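You operate a simulated robot arm through the tools that you are given. There is no shell and no other tool.

The job below is to be done with a simulated two-armed robot. You get a single attempt, and the scene is never put back.

Task
Measure the old black tube, then flare the new tube of that length.
Fine: length gauge; old tube back to USED; new tube on the pliers, one squeeze.
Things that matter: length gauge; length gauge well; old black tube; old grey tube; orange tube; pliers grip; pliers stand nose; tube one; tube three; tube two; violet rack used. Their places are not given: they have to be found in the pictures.

The check looks at the end state, three seconds after you hand in, the way a careful person would. Anything else that was tipped, shoved, dropped, spilled or broken makes it a failure.

Robot
Two 7-joint arms with fingered hands on one trunk that stands fixed in place. Base frame: the origin is at the foot of the trunk, x ahead of it, y to its left, z up; the work surface is at about z = 900. Lengths are in mm, angles in degrees, forces in N, time in s.
The left shoulder is at [49, 185, 1219], the right one opposite. With the tool pointing down near the work surface each hand reaches from about 100 to 820 mm from the base axis, measured 20 degrees to its own side. Payload 4 kg a hand.
The TCP of each hand is the grasp point between the finger pads, 26 mm short of the fingertips. In the tool frame z runs along the fingers and y along their closing line. Largest opening 132 mm; the body of the gripper starts 73 mm behind the TCP. The gripper is a hand of 3 fingers: y runs from the thumb to the fingers, the wrist lies at [0, 0, -224] in the tool frame, and closing takes about 1.5 s.
Orientation is that of the tool frame in the base frame, as a unit quaternion [x, y, z, w]. With the fingers straight down and closing along the base's y, the tool's x points along the base's -x, its y along +y and its z along -z.

Tools
- The arms move only by the tool nudge_tool. It takes "left_moves", "right_moves" or both (then of equal length, played together; a hand with none holds still); each is a list of rows, each an object (a shift or turn left out is 0, a gripper value left out holds the last) with "delta_pos": the shift along the tool's x, y, z in mm, a list of three; "angular": the turn, a rotation vector about the tool's x, y, z in degrees, a list of three. In form: [{"delta_pos": [tx, ty, tz], "angular": [wx, wy, wz]}, ...]. A call has 1 to 20 rows; each row is the pose to reach, as a shift and turn from the pose commanded when the call began, along the tool's axes at that moment. "left_claw" and "right_claw" are, for a hand that has rows, the gripper command, from -1 (shut) to 1 (fully open), values between in proportion, set as the call begins (left out, the last holds). Rows are played at 5 a second. More than 50 mm and 8.6 degrees between two rows, or a gripper value outside its range, and nothing of the call is played. A pose out of reach is approached as far as the arm can. The call stops where the force on the tool passes 40 N (or 10 N more than at its start, if that is more) or the arm is blocked; 0.2 s more then pass. Each finger travels about 72 mm/s and halts on what it meets, pressing with about 28 N; the grip force reading is that of the motor and also rises with nothing between the fingers. The clock runs only during rows and for 0.2 s after the last one: add rows that repeat a pose to give the fingers time. It gives the time, the measured TCP pose, the force on the tool (base axes), the opening and the grip force at its end, in the units of the frame above (readings bear some noise), with the torque about the TCP (base axes, N m) and any sound that the robot's microphone picked up.
- Cameras (640 x 400 px; columns grow to the right, rows downward): "scene" is now at [132.2, 50, 1450.1]; the picture's right is [0.52, -0.85, -0.06], its down [-0.51, -0.25, -0.83] and it looks along [0.69, 0.46, -0.56] (base axes); focal length 330 px, centre (320, 200). "left" rides on the left gripper at [-62, 3, -92] in its tool frame; the picture's right is [-0.05, -1.00, 0.00], its down [0.83, -0.04, -0.56] and it looks along [0.55, -0.03, 0.83] (tool axes); focal length 230 px, centre (320, 200). "right" rides on the right gripper at [62, 3, -92] in its tool frame; the picture's right is [-0.05, 1.00, 0.00], its down [-0.83, -0.04, -0.56] and it looks along [-0.55, -0.03, 0.83] (tool axes); focal length 230 px, centre (320, 200).
- camera(camera): a new picture of that camera. The clock stands still meanwhile.
- move_column(by): slides the trunk up (or, below 0, down) by that many mm; the arms and the scene camera ride with it, the base frame stays. It gives what a move gives, with no picture.
- curl_fingers(finger1, finger2, thumb_bend, hand): sets how far each is bent, from 0 (flat) to 100 (curled in); at 30 the hand is open as for a grip, at 70 the pads meet at the TCP. One left out holds its place. A second passes; each finger stops where it meets its share of the squeeze, and holds until it gets a number again. A gripper value or a shape takes the hand back. It gives what a move gives, with no picture; readings hold the bend of each and the force on the fingers (four entries, about 0 where the hand has none), thumb and palm.
- preshape(shape, hand): the hand has 3 fingers and takes this shape, open, in about a second: jaw (thumb against the fingers, like two jaws); tri (thumb and two fingers); tip (a fingertip pinch); poke (one finger out to press); point (the index stretched); flat (the hand flat); cup (the hand cupped); fist (a fist). The gripper value then closes the fingers along that shape, each until it touches; the sizes above hold for jaw. It gives what a move gives, with no picture.
- turn_head(pan, tilt): turns the head with the scene camera to pan (to the left, within 86 degrees either way) and tilt (down, from -29 to 69), counted from straight ahead of the robot. It gives what a move gives.
- pixel_to_xyz(camera, pixels): for up to 12 pixels [column, row] of the newest picture of that camera ("zoom" is the newest enlarged one), the place [x, y, z] in the base frame of the surface seen there, good to about 2 mm. The clock stands still meanwhile.
- close_up(camera, box): a new picture of the part [left, top, right, bottom] of that camera's present view, enlarged. The clock stands still meanwhile.
- sign_off(): hands the job in; it is judged then, once.

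Leave the grippers open and the arms clear of the work at the hand-in unless told otherwise.

The tools are called after "Emit:" by a JSON object that holds its "name" and its "arguments". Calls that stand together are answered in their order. nudge_tool: Moves the arms, as the interface text tells. Its arguments: {"type":"object","properties":{"left_moves":{"type":"array","items":{"type":"object","properties":{"delta_pos":{"type":"array","items":{"type":"number"}},"angular":{"type":"array","items":{"type":"number"}}}}},"left_claw":{"type":"number"},"right_moves":{"type":"array","items":{"type":"object","properties":{"delta_pos":{"type":"array","items":{"type":"number"}},"angular":{"type":"array","items":{"type":"number"}}}}},"right_claw":{"type":"number"}},"required":[]} The other tools are called the same way: move_column (by) slides the trunk up or down; preshape (shape, hand) gives the hand a shape; curl_fingers (finger1, finger2, thumb_bend, hand) moves the fingers one by one; turn_head (pan, tilt) turns the head that bears the scene camera; camera (camera) takes a picture; pixel_to_xyz (camera, pixels) gives the place of the surface under pixels of a picture; close_up (camera, box) takes an enlarged picture of a part of a camera's view; sign_off () hands the job in.

At the start:

```text
t: 0.0
left_tool_pos: [269.9, 408.4, 1231.9]
left_ee_rot: [0.0, 1.0, 0.0, 0.0]
left_ft_force: [-0.4, 0.5, -0.6]
left_moment: [0.0, 0.03, -0.01]
left_finger_gap: 132.1
left_grip_force: 0.2
left_shape: jaw
left_bend: [30.0, 30.0, 30.0]
left_finger forces: [0.0, 0.1, 0.0, 0.0, 0.0, 0.0]
right_tool_pos: [558.6, 74.8, 1220.7]
right_ee_rot: [-0.001, 1.0, 0.0, 0.0]
right_ft_force: [0.6, 0.2, -0.2]
right_moment: [-0.01, 0.03, 0.02]
right_finger_gap: 131.4
right_grip_force: 0.0
right_shape: jaw
right_bend: [30.0, 30.0, 30.0]
right_finger forces: [0.0, 0.0, 0.1, 0.0, 0.1, 0.1]
trunk travel left (down, up): [-250.0, 212.0]
head pan, tilt: [31.7, 28.5]
```

scene: 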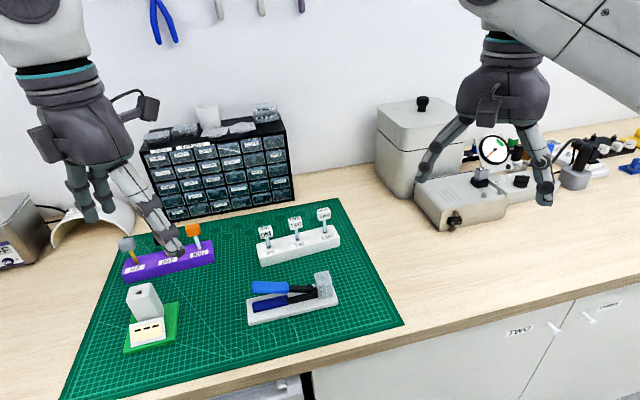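
right: 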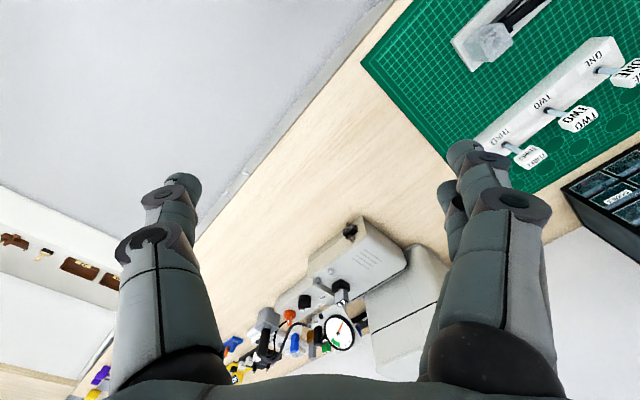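
left: 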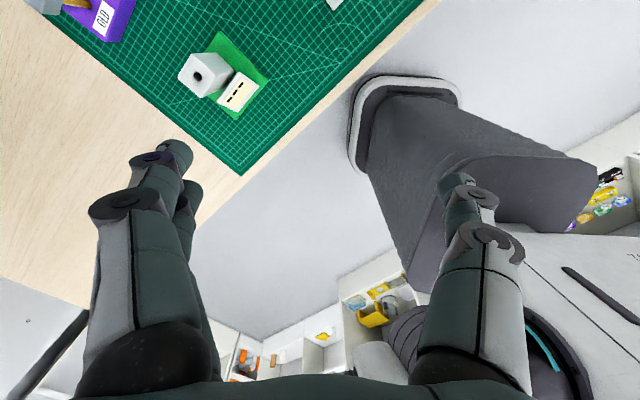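

I see the green mat with a violet rack (left), a white rack with tubes ONE/TWO/THREE, a gauge block with a well, and blue pliers on a stand. First I enlarge the work area to look at details.

Emit:
{"name": "close_up", "arguments": {"camera": "scene", "box": [100, 200, 260, 300]}}

Emit:
{"name": "close_up", "arguments": {"camera": "scene", "box": [230, 190, 390, 290]}}

Emit:
{"name": "close_up", "arguments": {"camera": "scene", "box": [100, 270, 228, 350]}}

Emit:
{"name": "close_up", "arguments": {"camera": "scene", "box": [230, 255, 358, 335]}}

```text
4.00 times, centred on (180, 250) of scene
```

zoom: 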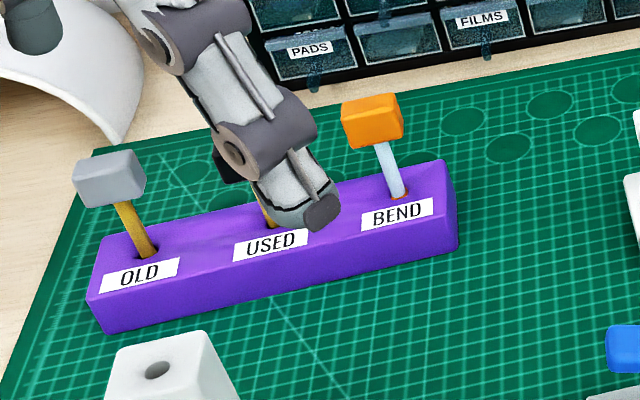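

```text
4.00 times, centred on (310, 240) of scene
```

zoom: 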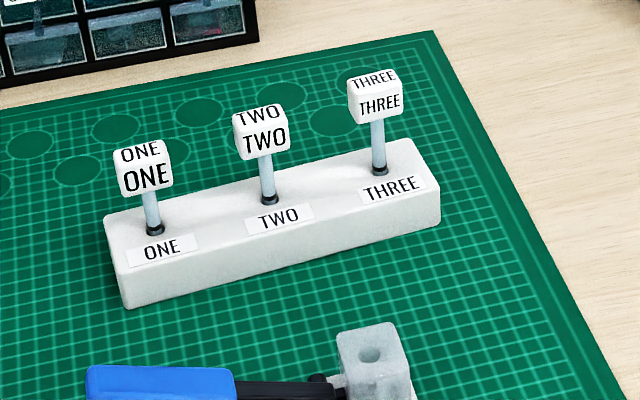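

```text
5.00 times, centred on (164, 310) of scene
```

zoom: 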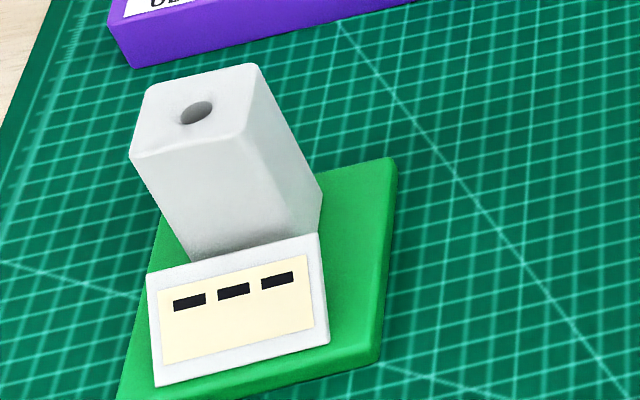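

```text
5.00 times, centred on (294, 295) of scene
```

zoom: 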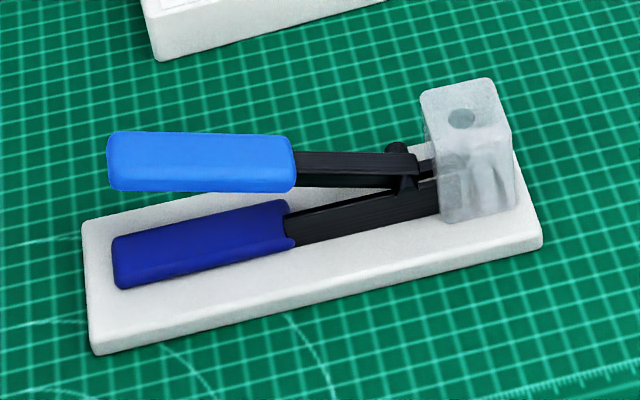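

The old black tube must sit in the USED place, hidden behind the left finger. I read positions of the main features from the scene picture first.

Emit:
{"name": "camera", "arguments": {"camera": "scene"}}

Emit:
{"name": "pixel_to_xyz", "arguments": {"camera": "scene", "pixels": [[126, 240], [135, 262], [194, 228], [200, 249], [266, 230], [295, 221], [324, 211], [268, 246], [297, 238], [325, 232], [140, 292], [322, 284]]}}

Emit:
{"name": "pixel_to_xyz", "arguments": {"camera": "scene", "pixels": [[260, 285], [285, 288], [310, 287], [270, 303], [250, 320], [338, 302], [170, 330], [148, 333], [147, 318], [125, 280], [213, 243], [340, 240]]}}

```text
taken
```

scene: 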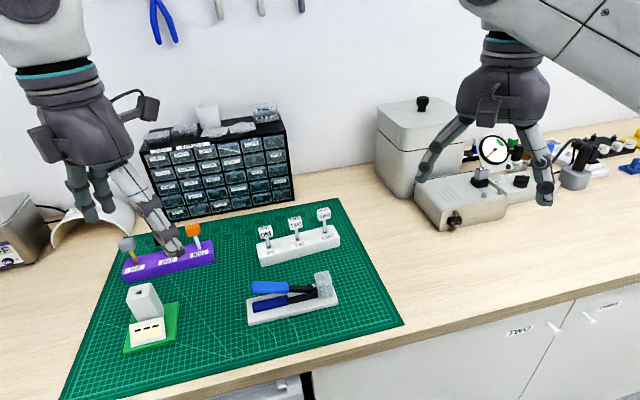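

```text
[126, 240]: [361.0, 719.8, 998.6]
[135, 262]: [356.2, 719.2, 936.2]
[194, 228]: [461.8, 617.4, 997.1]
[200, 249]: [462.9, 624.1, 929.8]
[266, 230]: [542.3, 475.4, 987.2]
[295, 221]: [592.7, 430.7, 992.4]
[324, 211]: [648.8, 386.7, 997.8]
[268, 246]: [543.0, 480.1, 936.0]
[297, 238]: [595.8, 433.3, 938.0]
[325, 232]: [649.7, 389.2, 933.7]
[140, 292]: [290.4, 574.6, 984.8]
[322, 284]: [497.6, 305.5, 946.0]
```

```text
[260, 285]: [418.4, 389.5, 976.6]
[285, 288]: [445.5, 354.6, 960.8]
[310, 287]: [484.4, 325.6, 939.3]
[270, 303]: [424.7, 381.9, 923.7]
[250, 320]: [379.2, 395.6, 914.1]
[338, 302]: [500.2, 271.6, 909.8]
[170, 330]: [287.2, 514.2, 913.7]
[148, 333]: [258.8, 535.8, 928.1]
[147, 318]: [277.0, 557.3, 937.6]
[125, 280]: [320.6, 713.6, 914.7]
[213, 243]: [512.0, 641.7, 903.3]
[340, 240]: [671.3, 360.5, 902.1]
```

The OLD–USED–BEND row runs from about (357,719) to (463,624), tops near z 998; the USED tube must be near (410,671). I check the cabinet's clearance and the white arch at left before moving the left arm.

Emit:
{"name": "pixel_to_xyz", "arguments": {"camera": "scene", "pixels": [[150, 150], [285, 130], [207, 118], [265, 112], [172, 218], [292, 198], [75, 215], [130, 215], [20, 220], [145, 175], [175, 245], [164, 262]]}}

Emit:
{"name": "turn_head", "arguments": {"pan": 45, "tilt": 38}}

```text
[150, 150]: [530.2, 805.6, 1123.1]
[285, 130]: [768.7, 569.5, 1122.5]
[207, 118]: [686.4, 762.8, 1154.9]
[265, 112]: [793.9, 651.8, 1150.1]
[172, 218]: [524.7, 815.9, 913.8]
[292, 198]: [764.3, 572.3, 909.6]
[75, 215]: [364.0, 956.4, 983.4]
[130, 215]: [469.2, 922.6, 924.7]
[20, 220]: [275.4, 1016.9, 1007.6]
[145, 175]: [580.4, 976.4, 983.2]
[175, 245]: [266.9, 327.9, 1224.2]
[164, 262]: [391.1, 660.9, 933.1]
```

```text
t: 0.8
left_tool_pos: [269.6, 408.2, 1233.9]
left_ee_rot: [0.0, 1.0, 0.0, -0.001]
left_ft_force: [0.0, 0.2, 0.1]
left_moment: [0.02, -0.01, 0.02]
left_finger_gap: 131.8
left_grip_force: 0.0
left_shape: jaw
left_bend: [30.0, 30.0, 30.0]
left_finger forces: [0.1, 0.0, 0.0, 0.0, 0.0, 0.0]
right_tool_pos: [558.4, 76.2, 1221.9]
right_ee_rot: [0.001, 1.0, 0.0, 0.0]
right_ft_force: [1.0, -0.5, 0.5]
right_moment: [-0.01, 0.01, 0.0]
right_finger_gap: 132.1
right_grip_force: 0.0
right_shape: jaw
right_bend: [30.0, 30.0, 30.0]
right_finger forces: [0.0, 0.0, 0.0, 0.0, 0.1, 0.1]
trunk travel left (down, up): [-250.0, 212.0]
head pan, tilt: [45.0, 38.0]
```

The cabinet front is ~180 mm behind the violet rack, enough room. I take a new scene view after the head turn.

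Emit:
{"name": "camera", "arguments": {"camera": "scene"}}

```text
taken
```

scene: 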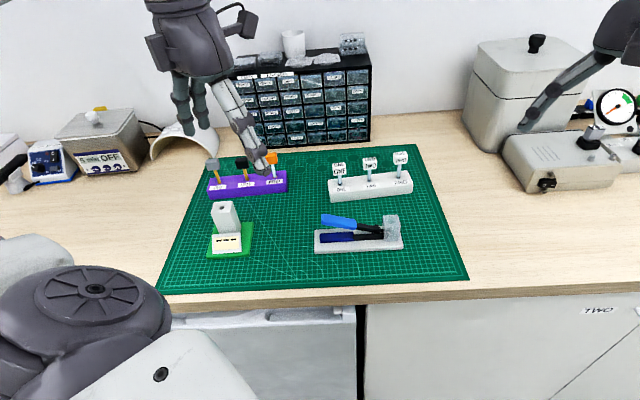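

Now the black cap is visible at (242,163). I enlarge it and the other regions and read positions.

Emit:
{"name": "close_up", "arguments": {"camera": "scene", "box": [192, 140, 304, 210]}}

Emit:
{"name": "pixel_to_xyz", "arguments": {"camera": "scene", "pixels": [[212, 161], [212, 168], [242, 160], [242, 167], [272, 160], [218, 182], [247, 180], [276, 177], [226, 208], [391, 220], [338, 223], [245, 174]]}}

```text
5.71 times, centred on (248, 175) of scene
```

zoom: 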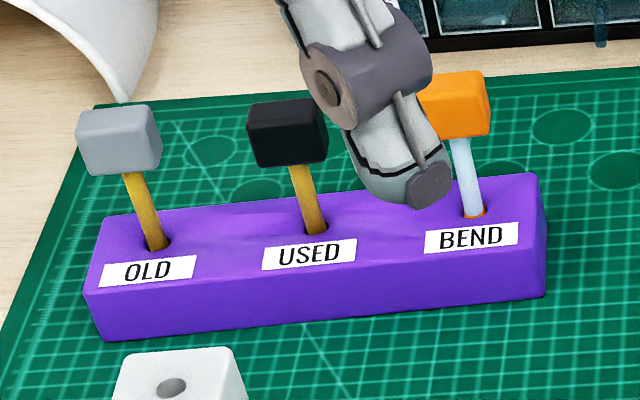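

```text
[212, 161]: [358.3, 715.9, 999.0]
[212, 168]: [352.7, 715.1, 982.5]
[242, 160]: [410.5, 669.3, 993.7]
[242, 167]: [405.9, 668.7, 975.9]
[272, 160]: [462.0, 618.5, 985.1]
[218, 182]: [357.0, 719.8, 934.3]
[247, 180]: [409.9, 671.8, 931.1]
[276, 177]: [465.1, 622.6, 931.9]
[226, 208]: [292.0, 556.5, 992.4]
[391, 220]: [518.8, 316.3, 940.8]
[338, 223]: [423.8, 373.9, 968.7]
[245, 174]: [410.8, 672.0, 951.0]
```

I read the black cap's corners and the rack's edges from the enlarged picture for size and yaw.

Emit:
{"name": "pixel_to_xyz", "arguments": {"camera": "zoom", "pixels": [[252, 104], [312, 100], [250, 130], [324, 128], [256, 162], [322, 158], [290, 116], [290, 145], [95, 290], [540, 260], [105, 225], [530, 180]]}}

```text
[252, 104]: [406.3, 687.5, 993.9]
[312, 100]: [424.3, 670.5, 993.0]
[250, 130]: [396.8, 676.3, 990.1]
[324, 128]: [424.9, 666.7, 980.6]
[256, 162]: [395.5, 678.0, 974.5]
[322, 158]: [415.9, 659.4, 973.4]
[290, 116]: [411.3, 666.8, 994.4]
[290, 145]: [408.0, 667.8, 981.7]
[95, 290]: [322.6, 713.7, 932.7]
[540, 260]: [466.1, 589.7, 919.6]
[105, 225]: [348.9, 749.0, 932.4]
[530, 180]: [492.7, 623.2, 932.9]
```

Rack yaw is about -41°. Next I measure the gauge block's top and well, and the pliers' nose and handle, in enlarged pictures.

Emit:
{"name": "close_up", "arguments": {"camera": "scene", "box": [192, 192, 272, 242]}}

Emit:
{"name": "pixel_to_xyz", "arguments": {"camera": "zoom", "pixels": [[165, 90], [305, 75], [160, 150], [345, 140], [250, 110], [255, 118], [180, 300], [350, 290], [200, 370], [330, 370], [400, 200], [165, 330]]}}

Emit:
{"name": "close_up", "arguments": {"camera": "scene", "box": [304, 195, 416, 265]}}

Emit:
{"name": "pixel_to_xyz", "arguments": {"camera": "zoom", "pixels": [[120, 120], [105, 145], [200, 160], [290, 180], [285, 200], [330, 190], [450, 120], [530, 110], [455, 160], [565, 150], [500, 140], [100, 240]]}}

```text
8.00 times, centred on (232, 217) of scene
```

zoom: 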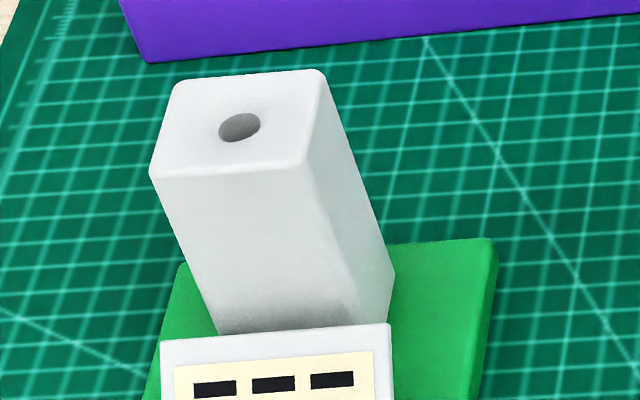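

```text
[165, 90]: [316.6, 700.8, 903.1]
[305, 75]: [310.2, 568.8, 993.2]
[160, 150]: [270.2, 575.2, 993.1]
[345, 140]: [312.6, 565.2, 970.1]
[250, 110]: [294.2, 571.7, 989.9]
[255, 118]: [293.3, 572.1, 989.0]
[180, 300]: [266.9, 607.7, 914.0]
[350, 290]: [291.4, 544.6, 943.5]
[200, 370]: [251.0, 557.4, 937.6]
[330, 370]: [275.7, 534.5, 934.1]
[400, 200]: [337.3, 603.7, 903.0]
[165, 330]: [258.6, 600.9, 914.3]
```

```text
5.71 times, centred on (360, 230) of scene
```

zoom: 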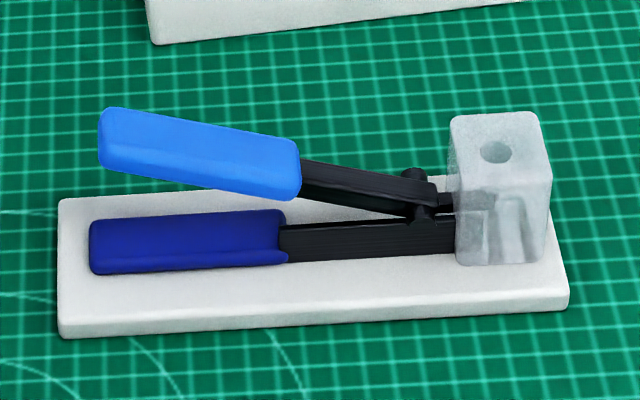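

```text
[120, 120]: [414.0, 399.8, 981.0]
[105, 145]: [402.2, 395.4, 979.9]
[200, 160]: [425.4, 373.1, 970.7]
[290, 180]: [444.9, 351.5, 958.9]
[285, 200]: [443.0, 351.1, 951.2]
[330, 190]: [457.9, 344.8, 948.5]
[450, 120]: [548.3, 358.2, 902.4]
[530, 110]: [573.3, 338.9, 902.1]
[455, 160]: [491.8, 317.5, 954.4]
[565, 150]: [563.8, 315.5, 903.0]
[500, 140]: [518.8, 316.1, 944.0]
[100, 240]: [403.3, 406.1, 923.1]
```

Gauge top is at z≈991 with the well near (292,572); pliers nose top is ≈ z 950. I now raise no risk by moving the left hand at height to above USED (411,672,1150), turning 41° about the tool z so the fingers close across the rack.

Emit:
{"name": "nudge_tool", "arguments": {"left_moves": [{"delta_pos": [-17.7, 33, 10.5], "angular": [0, 0, 5.125]}, {"delta_pos": [-35.4, 66, 21], "angular": [0, 0, 10.25]}, {"delta_pos": [-53, 99, 31.5], "angular": [0, 0, 15.4]}, {"delta_pos": [-70.7, 132, 42], "angular": [0, 0, 20.5]}, {"delta_pos": [-88.4, 165, 52.5], "angular": [0, 0, 25.6]}, {"delta_pos": [-106, 198, 63], "angular": [0, 0, 30.75]}, {"delta_pos": [-123.7, 231, 73.5], "angular": [0, 0, 35.9]}, {"delta_pos": [-141.4, 263.8, 84], "angular": [0, 0, 41]}, {"delta_pos": [-141.4, 263.8, 84], "angular": [0, 0, 41]}], "left_claw": 1}}

Emit:
{"name": "camera", "arguments": {"camera": "left"}}

Emit:
{"name": "camera", "arguments": {"camera": "scene"}}

```text
t: 2.8
left_tool_pos: [407.8, 669.9, 1149.4]
left_ee_rot: [0.35, 0.937, 0.001, 0.0]
left_ft_force: [-0.5, 0.0, -0.6]
left_moment: [0.03, -0.01, -0.01]
left_finger_gap: 131.8
left_grip_force: 0.2
left_shape: jaw
left_bend: [30.0, 30.0, 30.0]
left_finger forces: [0.0, 0.0, 0.0, 0.0, 0.0, 0.0]
right_tool_pos: [558.2, 75.1, 1221.9]
right_ee_rot: [0.0, 1.0, 0.0, 0.001]
right_ft_force: [-0.2, 0.4, -0.1]
right_moment: [0.0, 0.0, 0.0]
right_finger_gap: 132.1
right_grip_force: 0.1
right_shape: jaw
right_bend: [30.0, 30.0, 30.0]
right_finger forces: [0.0, 0.1, 0.0, 0.0, 0.0, 0.1]
trunk travel left (down, up): [-250.0, 212.0]
head pan, tilt: [45.0, 38.0]
```

```text
taken
```

left: 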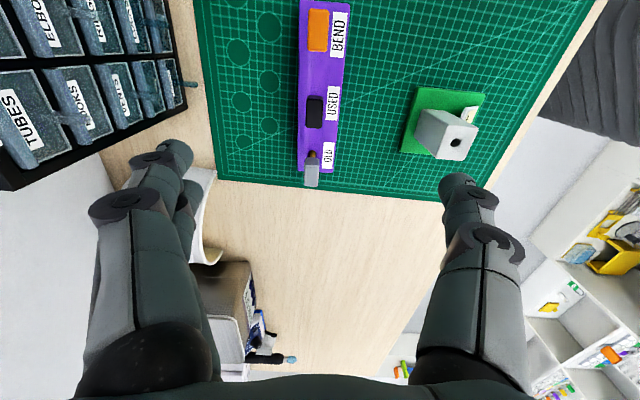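

```text
taken
```

scene: 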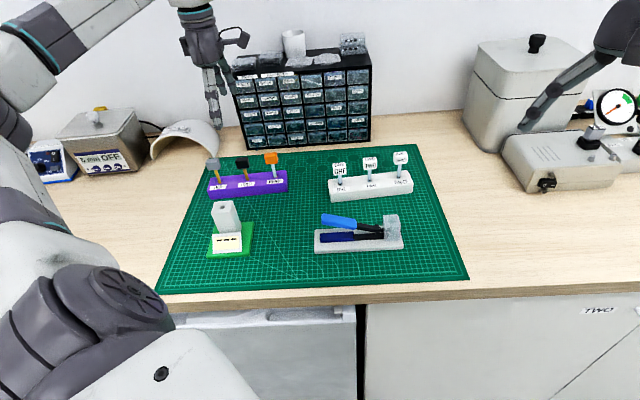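

The left camera shows USED's black cap at about (314,112), aligned with the picture. I enlarge this part and read cap corners.

Emit:
{"name": "close_up", "arguments": {"camera": "left", "box": [272, 80, 368, 140]}}

Emit:
{"name": "close_up", "arguments": {"camera": "scene", "box": [200, 145, 296, 205]}}

```text
6.67 times, centred on (320, 110) of left
```

zoom: 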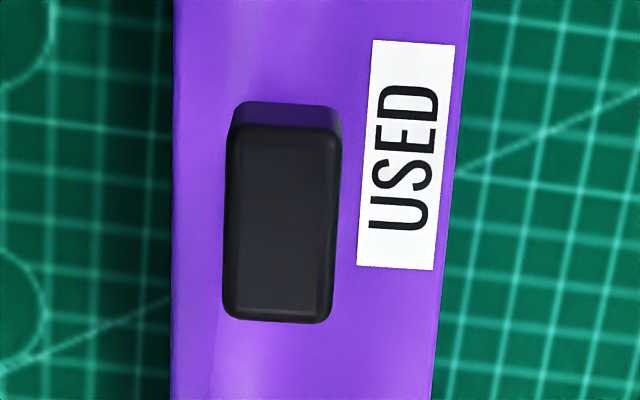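

```text
6.67 times, centred on (248, 175) of scene
```

zoom: 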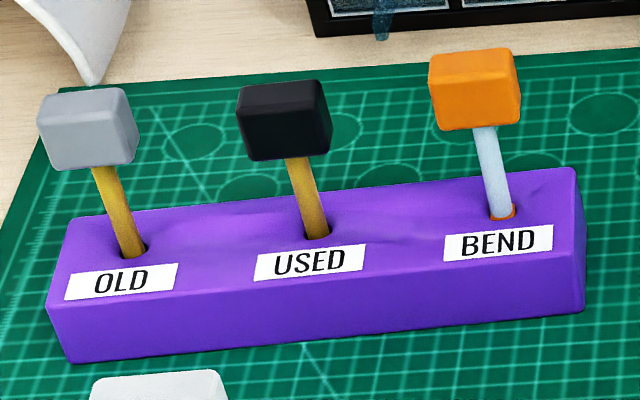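

I read the cap corners in the scene enlargement, then the same in the left camera.

Emit:
{"name": "pixel_to_xyz", "arguments": {"camera": "zoom", "pixels": [[245, 92], [312, 85], [250, 118], [325, 112], [250, 155], [325, 150], [285, 100], [290, 135], [318, 235], [300, 165], [133, 255], [502, 212]]}}

Emit:
{"name": "close_up", "arguments": {"camera": "left", "box": [272, 80, 368, 140]}}

Emit:
{"name": "pixel_to_xyz", "arguments": {"camera": "zoom", "pixels": [[240, 130], [332, 138], [232, 308], [318, 315], [282, 220], [240, 106], [334, 112], [182, 200], [455, 200]]}}

```text
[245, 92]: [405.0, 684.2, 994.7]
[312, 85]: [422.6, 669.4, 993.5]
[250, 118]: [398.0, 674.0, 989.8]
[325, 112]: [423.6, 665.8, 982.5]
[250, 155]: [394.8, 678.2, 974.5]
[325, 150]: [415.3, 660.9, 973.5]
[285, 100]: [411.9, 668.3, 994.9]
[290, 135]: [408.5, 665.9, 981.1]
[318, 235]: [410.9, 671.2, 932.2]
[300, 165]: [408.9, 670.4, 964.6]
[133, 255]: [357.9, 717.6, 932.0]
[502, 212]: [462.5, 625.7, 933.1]
```

```text
6.67 times, centred on (320, 110) of left
```

zoom: 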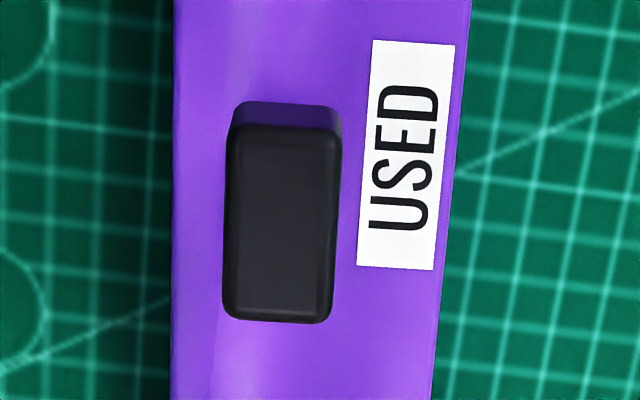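

```text
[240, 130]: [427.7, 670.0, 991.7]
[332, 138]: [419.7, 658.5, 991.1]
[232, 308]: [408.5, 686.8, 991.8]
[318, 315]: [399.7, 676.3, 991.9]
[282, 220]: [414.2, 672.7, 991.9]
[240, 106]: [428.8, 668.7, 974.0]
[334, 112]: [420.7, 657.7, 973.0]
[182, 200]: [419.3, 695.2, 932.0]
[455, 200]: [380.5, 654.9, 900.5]
```

The cap is about 28 × 16 × 22 mm, centred near (413,672.5), bottom at z≈972, top ≈994. Before grasping I close the hand in the air to a 16 mm gap to see how the fingertips sit.

Emit:
{"name": "nudge_tool", "arguments": {"left_moves": [{"delta_pos": [0, 0, 0]}, {"delta_pos": [0, 0, 0]}, {"delta_pos": [0, 0, 0]}, {"delta_pos": [0, 0, 0]}, {"delta_pos": [0, 0, 0]}, {"delta_pos": [0, 0, 0]}, {"delta_pos": [0, 0, 0]}, {"delta_pos": [0, 0, 0]}], "left_claw": -0.75}}

Emit:
{"name": "camera", "arguments": {"camera": "left"}}

Emit:
{"name": "close_up", "arguments": {"camera": "scene", "box": [160, 30, 288, 110]}}

```text
t: 4.5
left_tool_pos: [407.8, 669.9, 1149.2]
left_ee_rot: [0.351, 0.937, -0.001, 0.0]
left_ft_force: [-0.9, 0.1, 0.8]
left_moment: [0.02, -0.03, 0.0]
left_finger_gap: 16.8
left_grip_force: 0.0
left_shape: jaw
left_bend: [72.0, 72.0, 70.0]
left_finger forces: [0.0, 0.1, 0.2, 0.0, 0.0, 0.1]
right_tool_pos: [558.9, 75.9, 1222.8]
right_ee_rot: [0.0, 1.0, -0.001, 0.0]
right_ft_force: [-0.6, -0.1, 0.3]
right_moment: [0.02, 0.03, -0.02]
right_finger_gap: 131.8
right_grip_force: 0.1
right_shape: jaw
right_bend: [30.0, 30.0, 30.0]
right_finger forces: [0.1, 0.0, 0.0, 0.0, 0.2, 0.1]
trunk travel left (down, up): [-250.0, 212.0]
head pan, tilt: [45.0, 38.0]
```

```text
taken
```

left: 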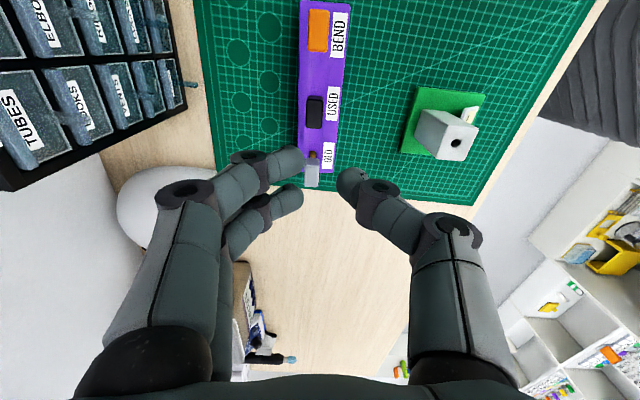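

```text
5.00 times, centred on (224, 70) of scene
```

zoom: 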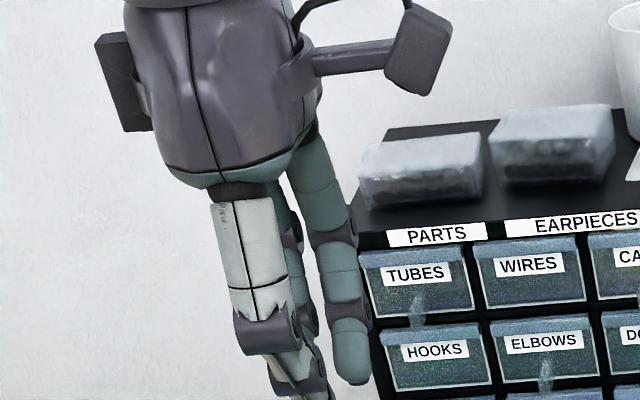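

The fingers are curled with tips near the TCP. I read fingertip positions from the left picture to know how far they reach below the TCP.

Emit:
{"name": "pixel_to_xyz", "arguments": {"camera": "left", "pixels": [[298, 155], [300, 162], [292, 172], [298, 192], [298, 203], [290, 208], [341, 178], [345, 170], [345, 190], [355, 170], [355, 200], [280, 155]]}}

Emit:
{"name": "close_up", "arguments": {"camera": "left", "box": [240, 130, 400, 230]}}

Emit:
{"name": "turn_head", "arguments": {"pan": 58, "tilt": 30}}

Emit:
{"name": "camera", "arguments": {"camera": "scene"}}

```text
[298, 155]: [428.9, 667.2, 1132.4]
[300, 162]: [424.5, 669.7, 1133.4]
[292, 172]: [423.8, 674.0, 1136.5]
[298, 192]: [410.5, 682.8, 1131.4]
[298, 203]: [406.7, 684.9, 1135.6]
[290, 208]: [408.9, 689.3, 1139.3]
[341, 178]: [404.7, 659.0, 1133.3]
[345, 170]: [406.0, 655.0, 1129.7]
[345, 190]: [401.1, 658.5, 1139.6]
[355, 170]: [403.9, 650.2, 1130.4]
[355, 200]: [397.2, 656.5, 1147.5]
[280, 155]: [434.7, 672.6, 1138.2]
```

```text
4.00 times, centred on (320, 180) of left
```

zoom: 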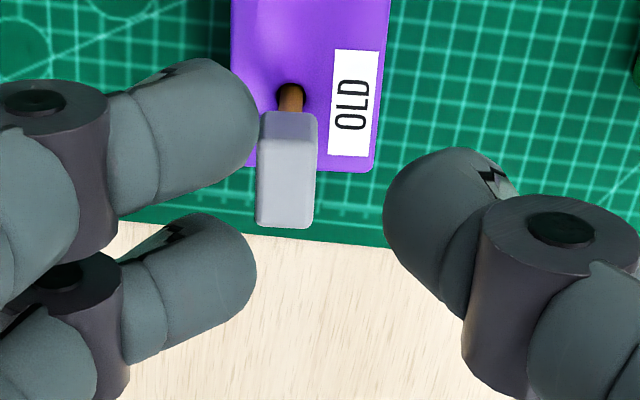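

```text
t: 5.3
left_tool_pos: [407.4, 670.5, 1149.3]
left_ee_rot: [0.35, 0.937, 0.0, 0.001]
left_ft_force: [-0.2, -0.6, -0.4]
left_moment: [-0.04, 0.01, 0.0]
left_finger_gap: 17.2
left_grip_force: 0.1
left_shape: jaw
left_bend: [72.0, 72.0, 70.0]
left_finger forces: [0.1, 0.1, 0.1, 0.0, 0.0, 0.0]
right_tool_pos: [560.3, 75.7, 1221.6]
right_ee_rot: [0.0, 1.0, 0.0, 0.0]
right_ft_force: [-1.1, 0.1, 0.8]
right_moment: [0.0, 0.02, -0.01]
right_finger_gap: 131.7
right_grip_force: 0.0
right_shape: jaw
right_bend: [30.0, 30.0, 30.0]
right_finger forces: [0.1, 0.0, 0.0, 0.1, 0.1, 0.0]
trunk travel left (down, up): [-250.0, 212.0]
head pan, tilt: [58.0, 30.0]
```

```text
taken
```

scene: 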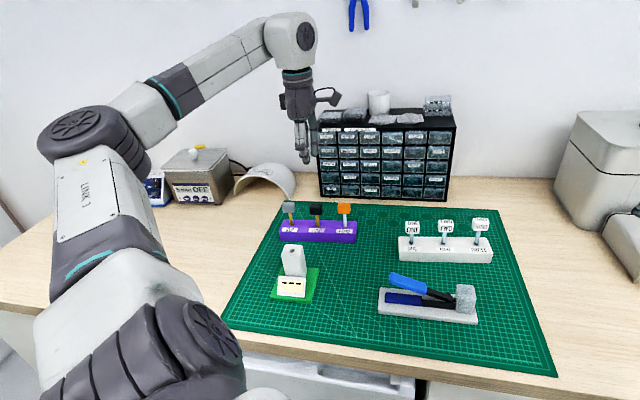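

Fingertips reach roughly 24–26 mm below the TCP, with contact ~16 mm below it. I open to about 60 mm and come down to z≈1060, shifting slightly (tool x −3.5, y +5) toward the cap, then re-check in the left camera.

Emit:
{"name": "nudge_tool", "arguments": {"left_moves": [{"delta_pos": [-1.7, 2.5, 30]}, {"delta_pos": [-3.5, 5, 60]}, {"delta_pos": [-3.5, 5, 89]}, {"delta_pos": [-3.5, 5, 89]}, {"delta_pos": [-3.5, 5, 89]}], "left_claw": -0.1}}

Emit:
{"name": "camera", "arguments": {"camera": "left"}}

Emit:
{"name": "close_up", "arguments": {"camera": "left", "box": [240, 80, 400, 180]}}

Emit:
{"name": "close_up", "arguments": {"camera": "scene", "box": [240, 130, 400, 230]}}

```text
t: 6.5
left_tool_pos: [414.4, 669.9, 1062.7]
left_ee_rot: [0.351, 0.936, 0.001, 0.0]
left_ft_force: [-0.3, 0.2, 0.9]
left_moment: [-0.01, 0.0, -0.01]
left_finger_gap: 58.7
left_grip_force: 0.1
left_shape: jaw
left_bend: [73.0, 73.0, 70.0]
left_finger forces: [0.0, 0.1, 0.0, 0.1, 0.1, 0.0]
right_tool_pos: [558.4, 75.1, 1221.4]
right_ee_rot: [0.0, 1.0, 0.0, 0.0]
right_ft_force: [-0.2, 0.7, -0.9]
right_moment: [0.02, -0.01, -0.03]
right_finger_gap: 131.9
right_grip_force: 0.1
right_shape: jaw
right_bend: [30.0, 30.0, 30.0]
right_finger forces: [0.0, 0.1, 0.1, 0.0, 0.0, 0.1]
trunk travel left (down, up): [-250.0, 212.0]
head pan, tilt: [58.0, 30.0]
```

```text
taken
```

left: 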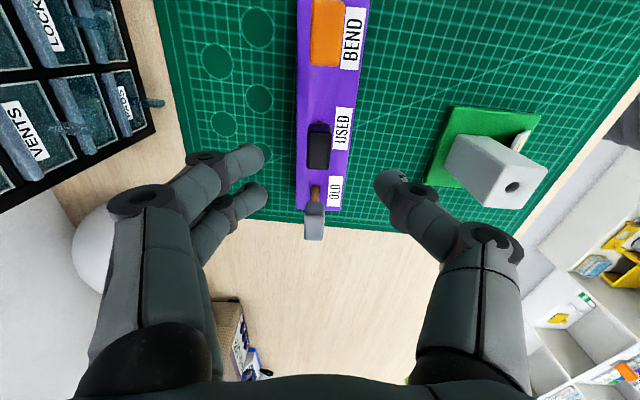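

```text
4.00 times, centred on (320, 130) of left
```

zoom: 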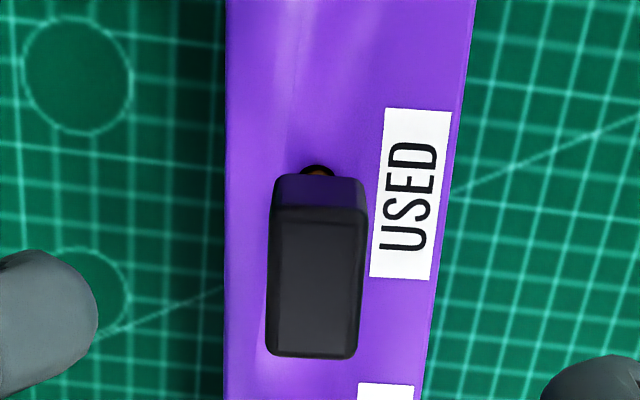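

```text
4.00 times, centred on (320, 180) of scene
```

zoom: 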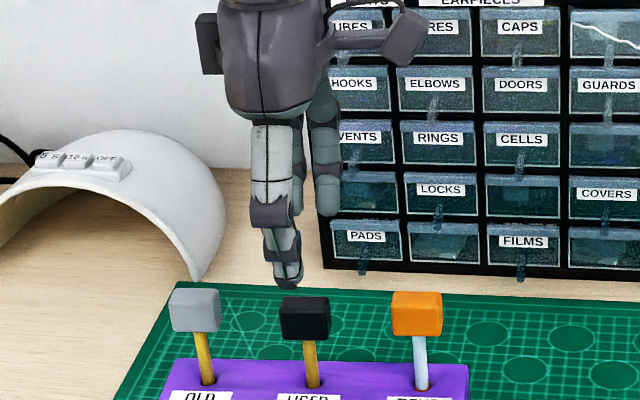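

Cap centre now projects to tool offset about (0.8, −0.1) – nearly centred. I check with the depth reading on the cap and fingertips.

Emit:
{"name": "pixel_to_xyz", "arguments": {"camera": "left", "pixels": [[319, 150], [311, 134], [330, 134], [309, 166], [328, 167], [263, 155], [265, 160], [265, 195], [376, 185], [378, 180]]}}

```text
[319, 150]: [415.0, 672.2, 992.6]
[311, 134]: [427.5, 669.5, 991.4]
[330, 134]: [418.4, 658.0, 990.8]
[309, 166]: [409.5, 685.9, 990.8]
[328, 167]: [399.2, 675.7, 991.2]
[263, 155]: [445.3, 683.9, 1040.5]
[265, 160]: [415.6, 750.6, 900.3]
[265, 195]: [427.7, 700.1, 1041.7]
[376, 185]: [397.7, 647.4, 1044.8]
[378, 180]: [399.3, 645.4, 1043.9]
```

Finger midline and cap agree across the closing line; I shift +2 mm in tool x, descend 61 mm (TCP z≈1001, tips at the cap's lower edge) keeping the hand at 60 mm opening.

Emit:
{"name": "nudge_tool", "arguments": {"left_moves": [{"delta_pos": [2, 0, 30]}, {"delta_pos": [2, 0, 50]}, {"delta_pos": [2, 0, 61]}, {"delta_pos": [2, 0, 61]}, {"delta_pos": [2, 0, 61]}]}}

Emit:
{"name": "camera", "arguments": {"camera": "left"}}

Emit:
{"name": "close_up", "arguments": {"camera": "scene", "box": [256, 150, 384, 230]}}

```text
t: 7.7
left_tool_pos: [414.1, 672.5, 999.5]
left_ee_rot: [0.35, 0.937, 0.0, 0.0]
left_ft_force: [-0.1, -0.4, 0.0]
left_moment: [-0.02, 0.02, 0.0]
left_finger_gap: 58.8
left_grip_force: 0.1
left_shape: jaw
left_bend: [73.0, 73.0, 70.0]
left_finger forces: [0.0, 0.0, 0.1, 0.0, 0.1, 0.0]
right_tool_pos: [557.9, 75.8, 1222.1]
right_ee_rot: [0.0, 1.0, 0.0, 0.0]
right_ft_force: [0.1, -0.7, -0.2]
right_moment: [0.04, 0.01, -0.03]
right_finger_gap: 131.9
right_grip_force: 0.0
right_shape: jaw
right_bend: [30.0, 30.0, 30.0]
right_finger forces: [0.0, 0.1, 0.0, 0.1, 0.0, 0.1]
trunk travel left (down, up): [-250.0, 212.0]
head pan, tilt: [58.0, 30.0]
```

```text
taken
```

left: 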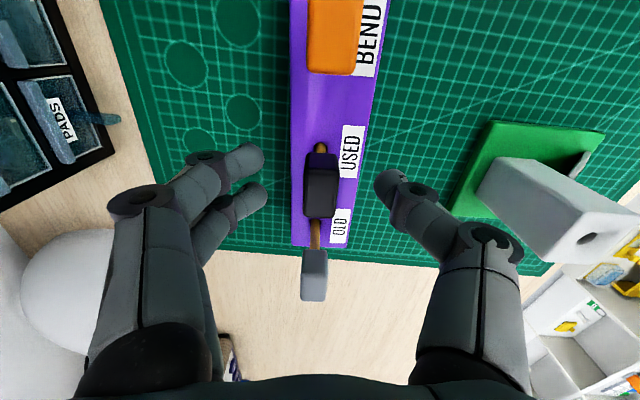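

```text
5.00 times, centred on (320, 190) of scene
```

zoom: 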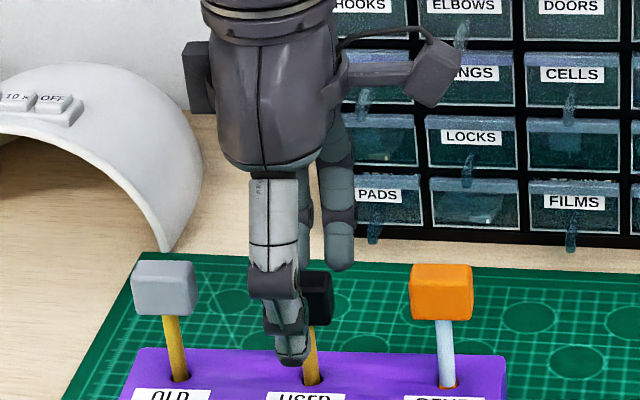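

The cap sits between the fingers at (320,190). I close the hand on the cap and wait 2 s.

Emit:
{"name": "nudge_tool", "arguments": {"left_moves": [{"delta_pos": [0, 0, 0]}, {"delta_pos": [0, 0, 0]}, {"delta_pos": [0, 0, 0]}, {"delta_pos": [0, 0, 0]}, {"delta_pos": [0, 0, 0]}, {"delta_pos": [0, 0, 0]}, {"delta_pos": [0, 0, 0]}, {"delta_pos": [0, 0, 0]}], "left_claw": -1}}

Emit:
{"name": "camera", "arguments": {"camera": "left"}}

Emit:
{"name": "close_up", "arguments": {"camera": "scene", "box": [256, 150, 384, 230]}}

```text
t: 9.5
left_tool_pos: [415.2, 672.7, 999.1]
left_ee_rot: [0.35, 0.937, 0.0, 0.0]
left_ft_force: [0.0, -0.3, -0.5]
left_moment: [0.01, -0.01, 0.02]
left_finger_gap: 12.8
left_grip_force: 27.3
left_shape: jaw
left_bend: [72.0, 72.0, 70.0]
left_finger forces: [12.6, 12.6, 0.1, 0.1, 24.9, 0.0]
right_tool_pos: [560.2, 76.8, 1221.0]
right_ee_rot: [-0.001, 1.0, 0.0, 0.0]
right_ft_force: [0.0, -0.7, -0.1]
right_moment: [0.03, -0.03, -0.01]
right_finger_gap: 132.0
right_grip_force: 0.1
right_shape: jaw
right_bend: [30.0, 30.0, 30.0]
right_finger forces: [0.0, 0.1, 0.0, 0.1, 0.0, 0.0]
trunk travel left (down, up): [-250.0, 212.0]
head pan, tilt: [58.0, 30.0]
```

```text
taken
```

left: 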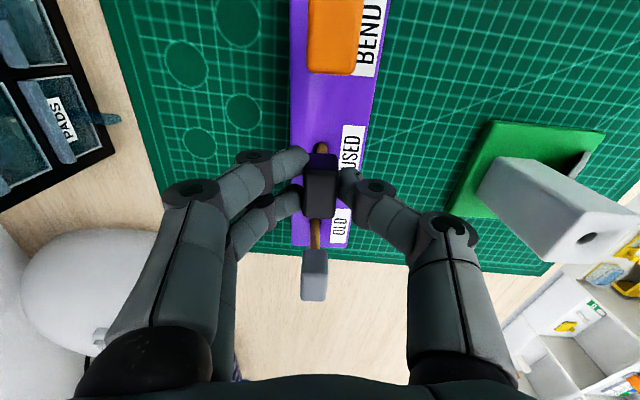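

```text
5.00 times, centred on (320, 190) of scene
```

zoom: 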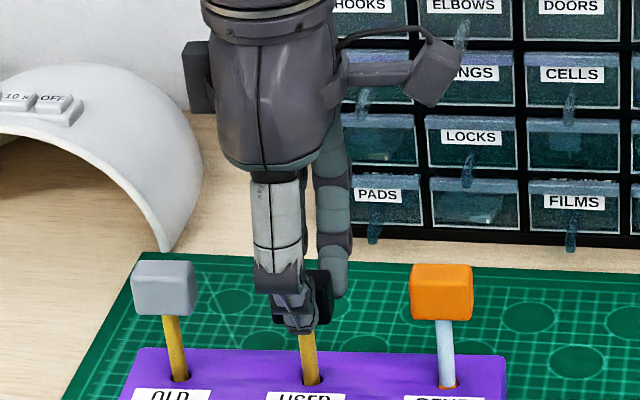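

A firm, balanced grip: gap 12.8 mm, 12.6+12.6 N against 24.9 N. I lift straight up 120 mm to draw the tube out.

Emit:
{"name": "nudge_tool", "arguments": {"left_moves": [{"delta_pos": [0, 0, -10]}, {"delta_pos": [0, 0, -25]}, {"delta_pos": [0, 0, -45]}, {"delta_pos": [0, 0, -70]}, {"delta_pos": [0, 0, -100]}, {"delta_pos": [0, 0, -120]}, {"delta_pos": [0, 0, -120]}]}}

Emit:
{"name": "camera", "arguments": {"camera": "left"}}

Emit:
{"name": "camera", "arguments": {"camera": "scene"}}

Emit:
{"name": "close_up", "arguments": {"camera": "scene", "box": [256, 110, 416, 210]}}

```text
t: 11.1
left_tool_pos: [412.0, 672.5, 1120.2]
left_ee_rot: [0.351, 0.937, 0.0, 0.0]
left_ft_force: [0.6, 0.0, -0.3]
left_moment: [-0.01, -0.01, -0.01]
left_finger_gap: 12.8
left_grip_force: 28.2
left_shape: jaw
left_bend: [72.0, 72.0, 70.0]
left_finger forces: [12.5, 12.5, 0.1, 0.0, 25.1, 0.1]
right_tool_pos: [558.7, 76.6, 1221.8]
right_ee_rot: [0.0, 1.0, 0.0, 0.0]
right_ft_force: [-1.1, 0.4, -0.6]
right_moment: [0.01, -0.01, 0.02]
right_finger_gap: 132.1
right_grip_force: 0.1
right_shape: jaw
right_bend: [30.0, 30.0, 30.0]
right_finger forces: [0.0, 0.1, 0.0, 0.1, 0.0, 0.0]
trunk travel left (down, up): [-250.0, 212.0]
head pan, tilt: [58.0, 30.0]
```

```text
taken
```

left: 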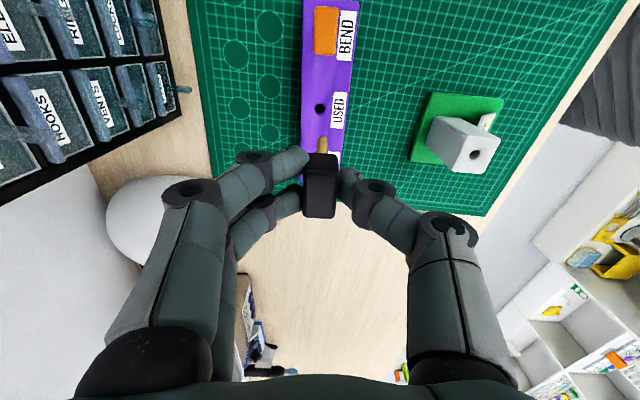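

```text
taken
```

scene: 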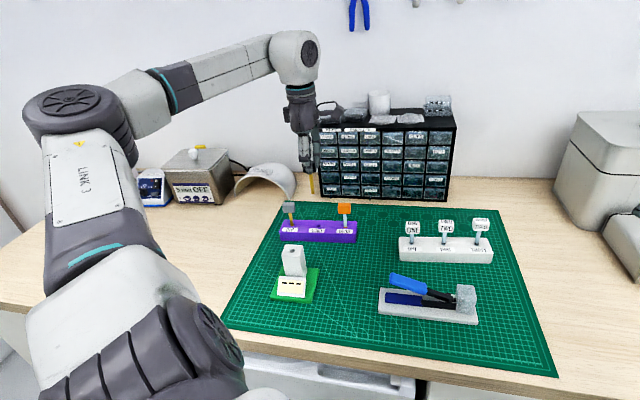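

```text
4.00 times, centred on (336, 160) of scene
```

zoom: 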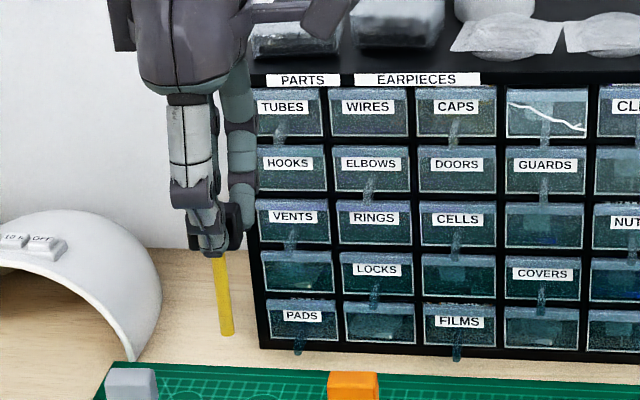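

The tube is out; its lower end shows at (228,333) of the enlargement. I read the tube ends and the empty USED hole.

Emit:
{"name": "pixel_to_xyz", "arguments": {"camera": "zoom", "pixels": [[227, 330], [226, 320], [222, 290], [218, 262], [216, 255]]}}

Emit:
{"name": "pixel_to_xyz", "arguments": {"camera": "left", "pixels": [[319, 105], [319, 109], [320, 103], [322, 147], [323, 140], [319, 170], [475, 156], [448, 118], [495, 135], [465, 172], [433, 152]]}}

Emit:
{"name": "close_up", "arguments": {"camera": "left", "box": [272, 80, 368, 140]}}

Emit:
{"name": "pixel_to_xyz", "arguments": {"camera": "zoom", "pixels": [[318, 158], [345, 190], [290, 190], [318, 225], [318, 190], [230, 190], [395, 190]]}}

Emit:
{"name": "close_up", "arguments": {"camera": "left", "box": [400, 80, 528, 160]}}

```text
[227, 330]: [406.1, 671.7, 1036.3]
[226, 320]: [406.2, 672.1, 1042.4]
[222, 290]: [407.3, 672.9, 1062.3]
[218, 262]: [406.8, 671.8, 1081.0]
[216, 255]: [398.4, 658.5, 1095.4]
```

```text
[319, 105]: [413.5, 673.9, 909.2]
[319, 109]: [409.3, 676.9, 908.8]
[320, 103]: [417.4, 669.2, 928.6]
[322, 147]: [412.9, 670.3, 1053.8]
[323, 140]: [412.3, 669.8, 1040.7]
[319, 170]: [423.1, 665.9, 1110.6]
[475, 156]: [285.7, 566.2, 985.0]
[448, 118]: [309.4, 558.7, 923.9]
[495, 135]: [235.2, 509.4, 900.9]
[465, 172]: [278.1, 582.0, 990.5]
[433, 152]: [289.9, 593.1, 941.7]
```

```text
6.67 times, centred on (320, 110) of left
```

zoom: 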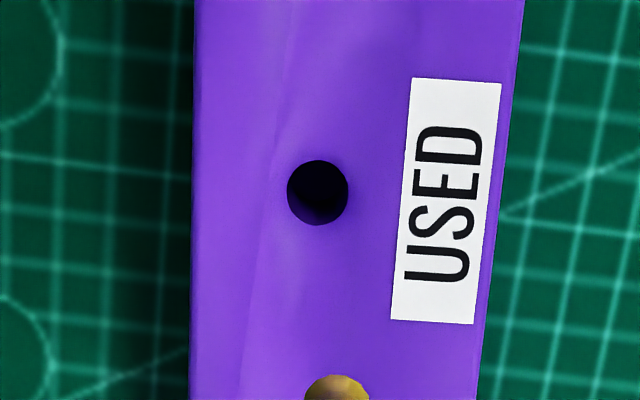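

```text
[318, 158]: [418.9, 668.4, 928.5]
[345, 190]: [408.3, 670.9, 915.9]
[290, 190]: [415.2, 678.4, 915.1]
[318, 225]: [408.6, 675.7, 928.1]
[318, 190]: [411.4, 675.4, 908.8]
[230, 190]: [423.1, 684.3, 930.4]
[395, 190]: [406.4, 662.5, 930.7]
```

```text
5.00 times, centred on (464, 120) of left
```

zoom: 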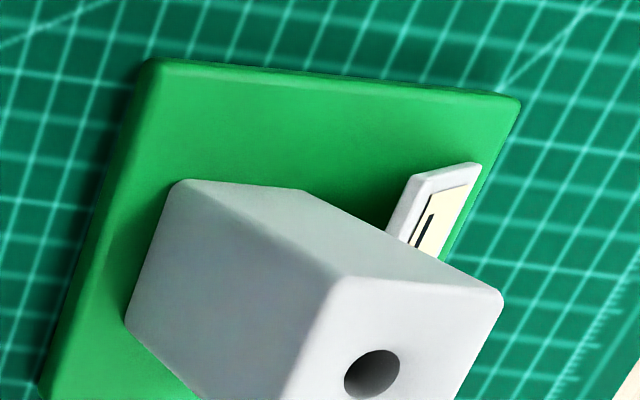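

The tube is ~58 mm below the cap and ~7.5 mm thick; holes are ~10.5 mm. Now I read the gauge top's corners and well rim from the left camera's enlargement.

Emit:
{"name": "pixel_to_xyz", "arguments": {"camera": "zoom", "pixels": [[345, 285], [495, 292], [310, 350], [372, 345], [402, 365], [342, 378], [450, 320], [330, 390], [430, 390]]}}

Emit:
{"name": "close_up", "arguments": {"camera": "scene", "box": [262, 240, 326, 280]}}

Emit:
{"name": "pixel_to_xyz", "arguments": {"camera": "zoom", "pixels": [[225, 70], [395, 60], [210, 105], [405, 100], [310, 60], [310, 80], [285, 80], [330, 78], [310, 95], [250, 90], [370, 85]]}}

```text
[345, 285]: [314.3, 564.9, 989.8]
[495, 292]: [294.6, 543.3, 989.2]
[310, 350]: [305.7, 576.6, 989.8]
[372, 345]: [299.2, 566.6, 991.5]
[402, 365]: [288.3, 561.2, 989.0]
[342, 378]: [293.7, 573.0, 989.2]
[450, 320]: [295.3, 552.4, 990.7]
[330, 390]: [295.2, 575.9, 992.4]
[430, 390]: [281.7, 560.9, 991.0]
```

```text
10.00 times, centred on (294, 260) of scene
```

zoom: 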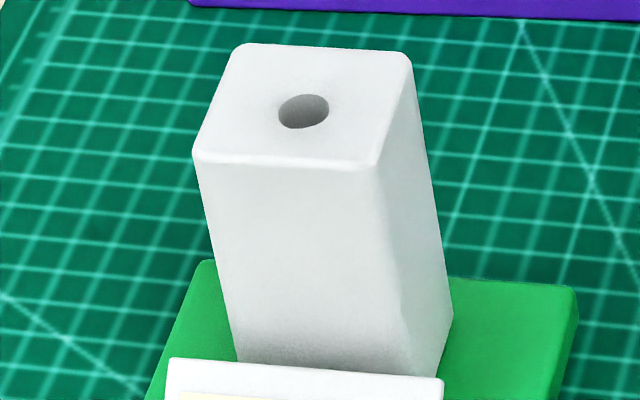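

```text
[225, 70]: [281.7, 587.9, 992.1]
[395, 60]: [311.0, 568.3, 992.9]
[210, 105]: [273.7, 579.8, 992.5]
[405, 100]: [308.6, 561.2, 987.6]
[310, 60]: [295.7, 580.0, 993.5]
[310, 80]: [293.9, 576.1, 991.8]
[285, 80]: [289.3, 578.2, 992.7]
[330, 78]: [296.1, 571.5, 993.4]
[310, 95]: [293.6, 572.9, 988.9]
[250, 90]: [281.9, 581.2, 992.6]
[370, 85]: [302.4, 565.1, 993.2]
```

I read rim points of the well around its centre (303,111) in this scene enlargement, plus the block's corners.

Emit:
{"name": "pixel_to_xyz", "arguments": {"camera": "zoom", "pixels": [[274, 115], [333, 106], [308, 90], [298, 132], [235, 50], [408, 58], [198, 152], [372, 162], [303, 111]]}}

Emit:
{"name": "close_up", "arguments": {"camera": "scene", "box": [262, 265, 326, 305]}}

```text
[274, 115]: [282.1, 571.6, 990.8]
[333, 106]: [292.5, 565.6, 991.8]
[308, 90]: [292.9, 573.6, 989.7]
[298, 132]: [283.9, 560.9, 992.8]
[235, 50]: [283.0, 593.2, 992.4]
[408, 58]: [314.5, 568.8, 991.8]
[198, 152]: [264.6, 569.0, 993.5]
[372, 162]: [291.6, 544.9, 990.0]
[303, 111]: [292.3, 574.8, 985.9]
```

```text
10.00 times, centred on (294, 285) of scene
```

zoom: 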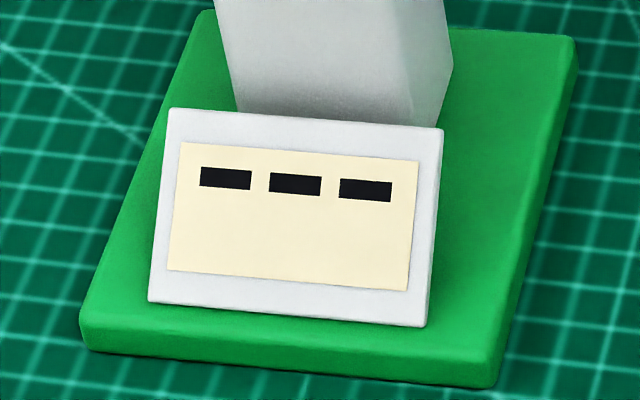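

Scene and left camera agree on the displacement from tube to well: about tool (21, −158). I carry the tube there at constant height and then look again.

Emit:
{"name": "nudge_tool", "arguments": {"left_moves": [{"delta_pos": [3.5, -26.4, 0]}, {"delta_pos": [7, -52.8, 0]}, {"delta_pos": [10.5, -79.2, 0]}, {"delta_pos": [14, -105.6, 0]}, {"delta_pos": [17.5, -132, 0]}, {"delta_pos": [21, -158.4, 0]}, {"delta_pos": [21, -158.4, 0]}, {"delta_pos": [21, -158.4, 15]}, {"delta_pos": [21, -158.4, 15]}]}}

Emit:
{"name": "camera", "arguments": {"camera": "left"}}

Emit:
{"name": "turn_head", "arguments": {"pan": 58, "tilt": 36}}

Emit:
{"name": "camera", "arguments": {"camera": "scene"}}

```text
t: 13.1
left_tool_pos: [294.4, 568.6, 1105.9]
left_ee_rot: [0.351, 0.936, 0.0, 0.0]
left_ft_force: [-1.1, -1.4, -0.4]
left_moment: [-0.01, -0.02, 0.04]
left_finger_gap: 12.8
left_grip_force: 27.3
left_shape: jaw
left_bend: [72.0, 72.0, 70.0]
left_finger forces: [12.5, 12.5, 0.0, 0.1, 25.1, 0.0]
right_tool_pos: [557.5, 75.3, 1222.0]
right_ee_rot: [0.0, 1.0, 0.0, -0.001]
right_ft_force: [0.4, -0.1, -0.2]
right_moment: [0.0, -0.03, 0.01]
right_finger_gap: 132.2
right_grip_force: 0.0
right_shape: jaw
right_bend: [30.0, 30.0, 30.0]
right_finger forces: [0.0, 0.0, 0.0, 0.0, 0.0, 0.0]
trunk travel left (down, up): [-250.0, 212.0]
head pan, tilt: [58.0, 30.0]
```

```text
taken
```

left: 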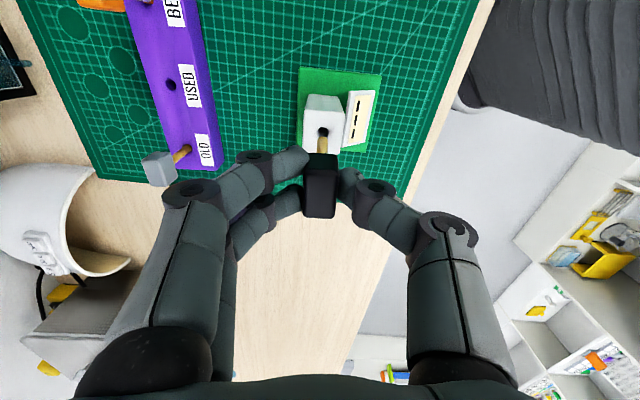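

```text
t: 13.8
left_tool_pos: [294.5, 567.0, 1105.0]
left_ee_rot: [0.351, 0.936, 0.0, 0.0]
left_ft_force: [0.6, 0.1, -0.9]
left_moment: [-0.04, 0.0, 0.0]
left_finger_gap: 12.6
left_grip_force: 28.2
left_shape: jaw
left_bend: [72.0, 72.0, 70.0]
left_finger forces: [12.5, 12.5, 0.1, 0.0, 25.2, 0.0]
right_tool_pos: [559.2, 76.5, 1222.0]
right_ee_rot: [0.0, 1.0, 0.0, 0.0]
right_ft_force: [0.6, -0.3, 0.1]
right_moment: [-0.02, 0.03, -0.03]
right_finger_gap: 131.7
right_grip_force: 0.1
right_shape: jaw
right_bend: [30.0, 30.0, 30.0]
right_finger forces: [0.0, 0.0, 0.1, 0.0, 0.0, 0.0]
trunk travel left (down, up): [-250.0, 212.0]
head pan, tilt: [58.0, 36.0]
```

```text
taken
```

scene: 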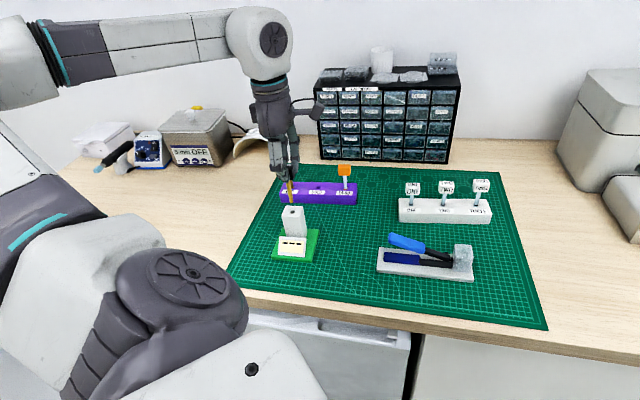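

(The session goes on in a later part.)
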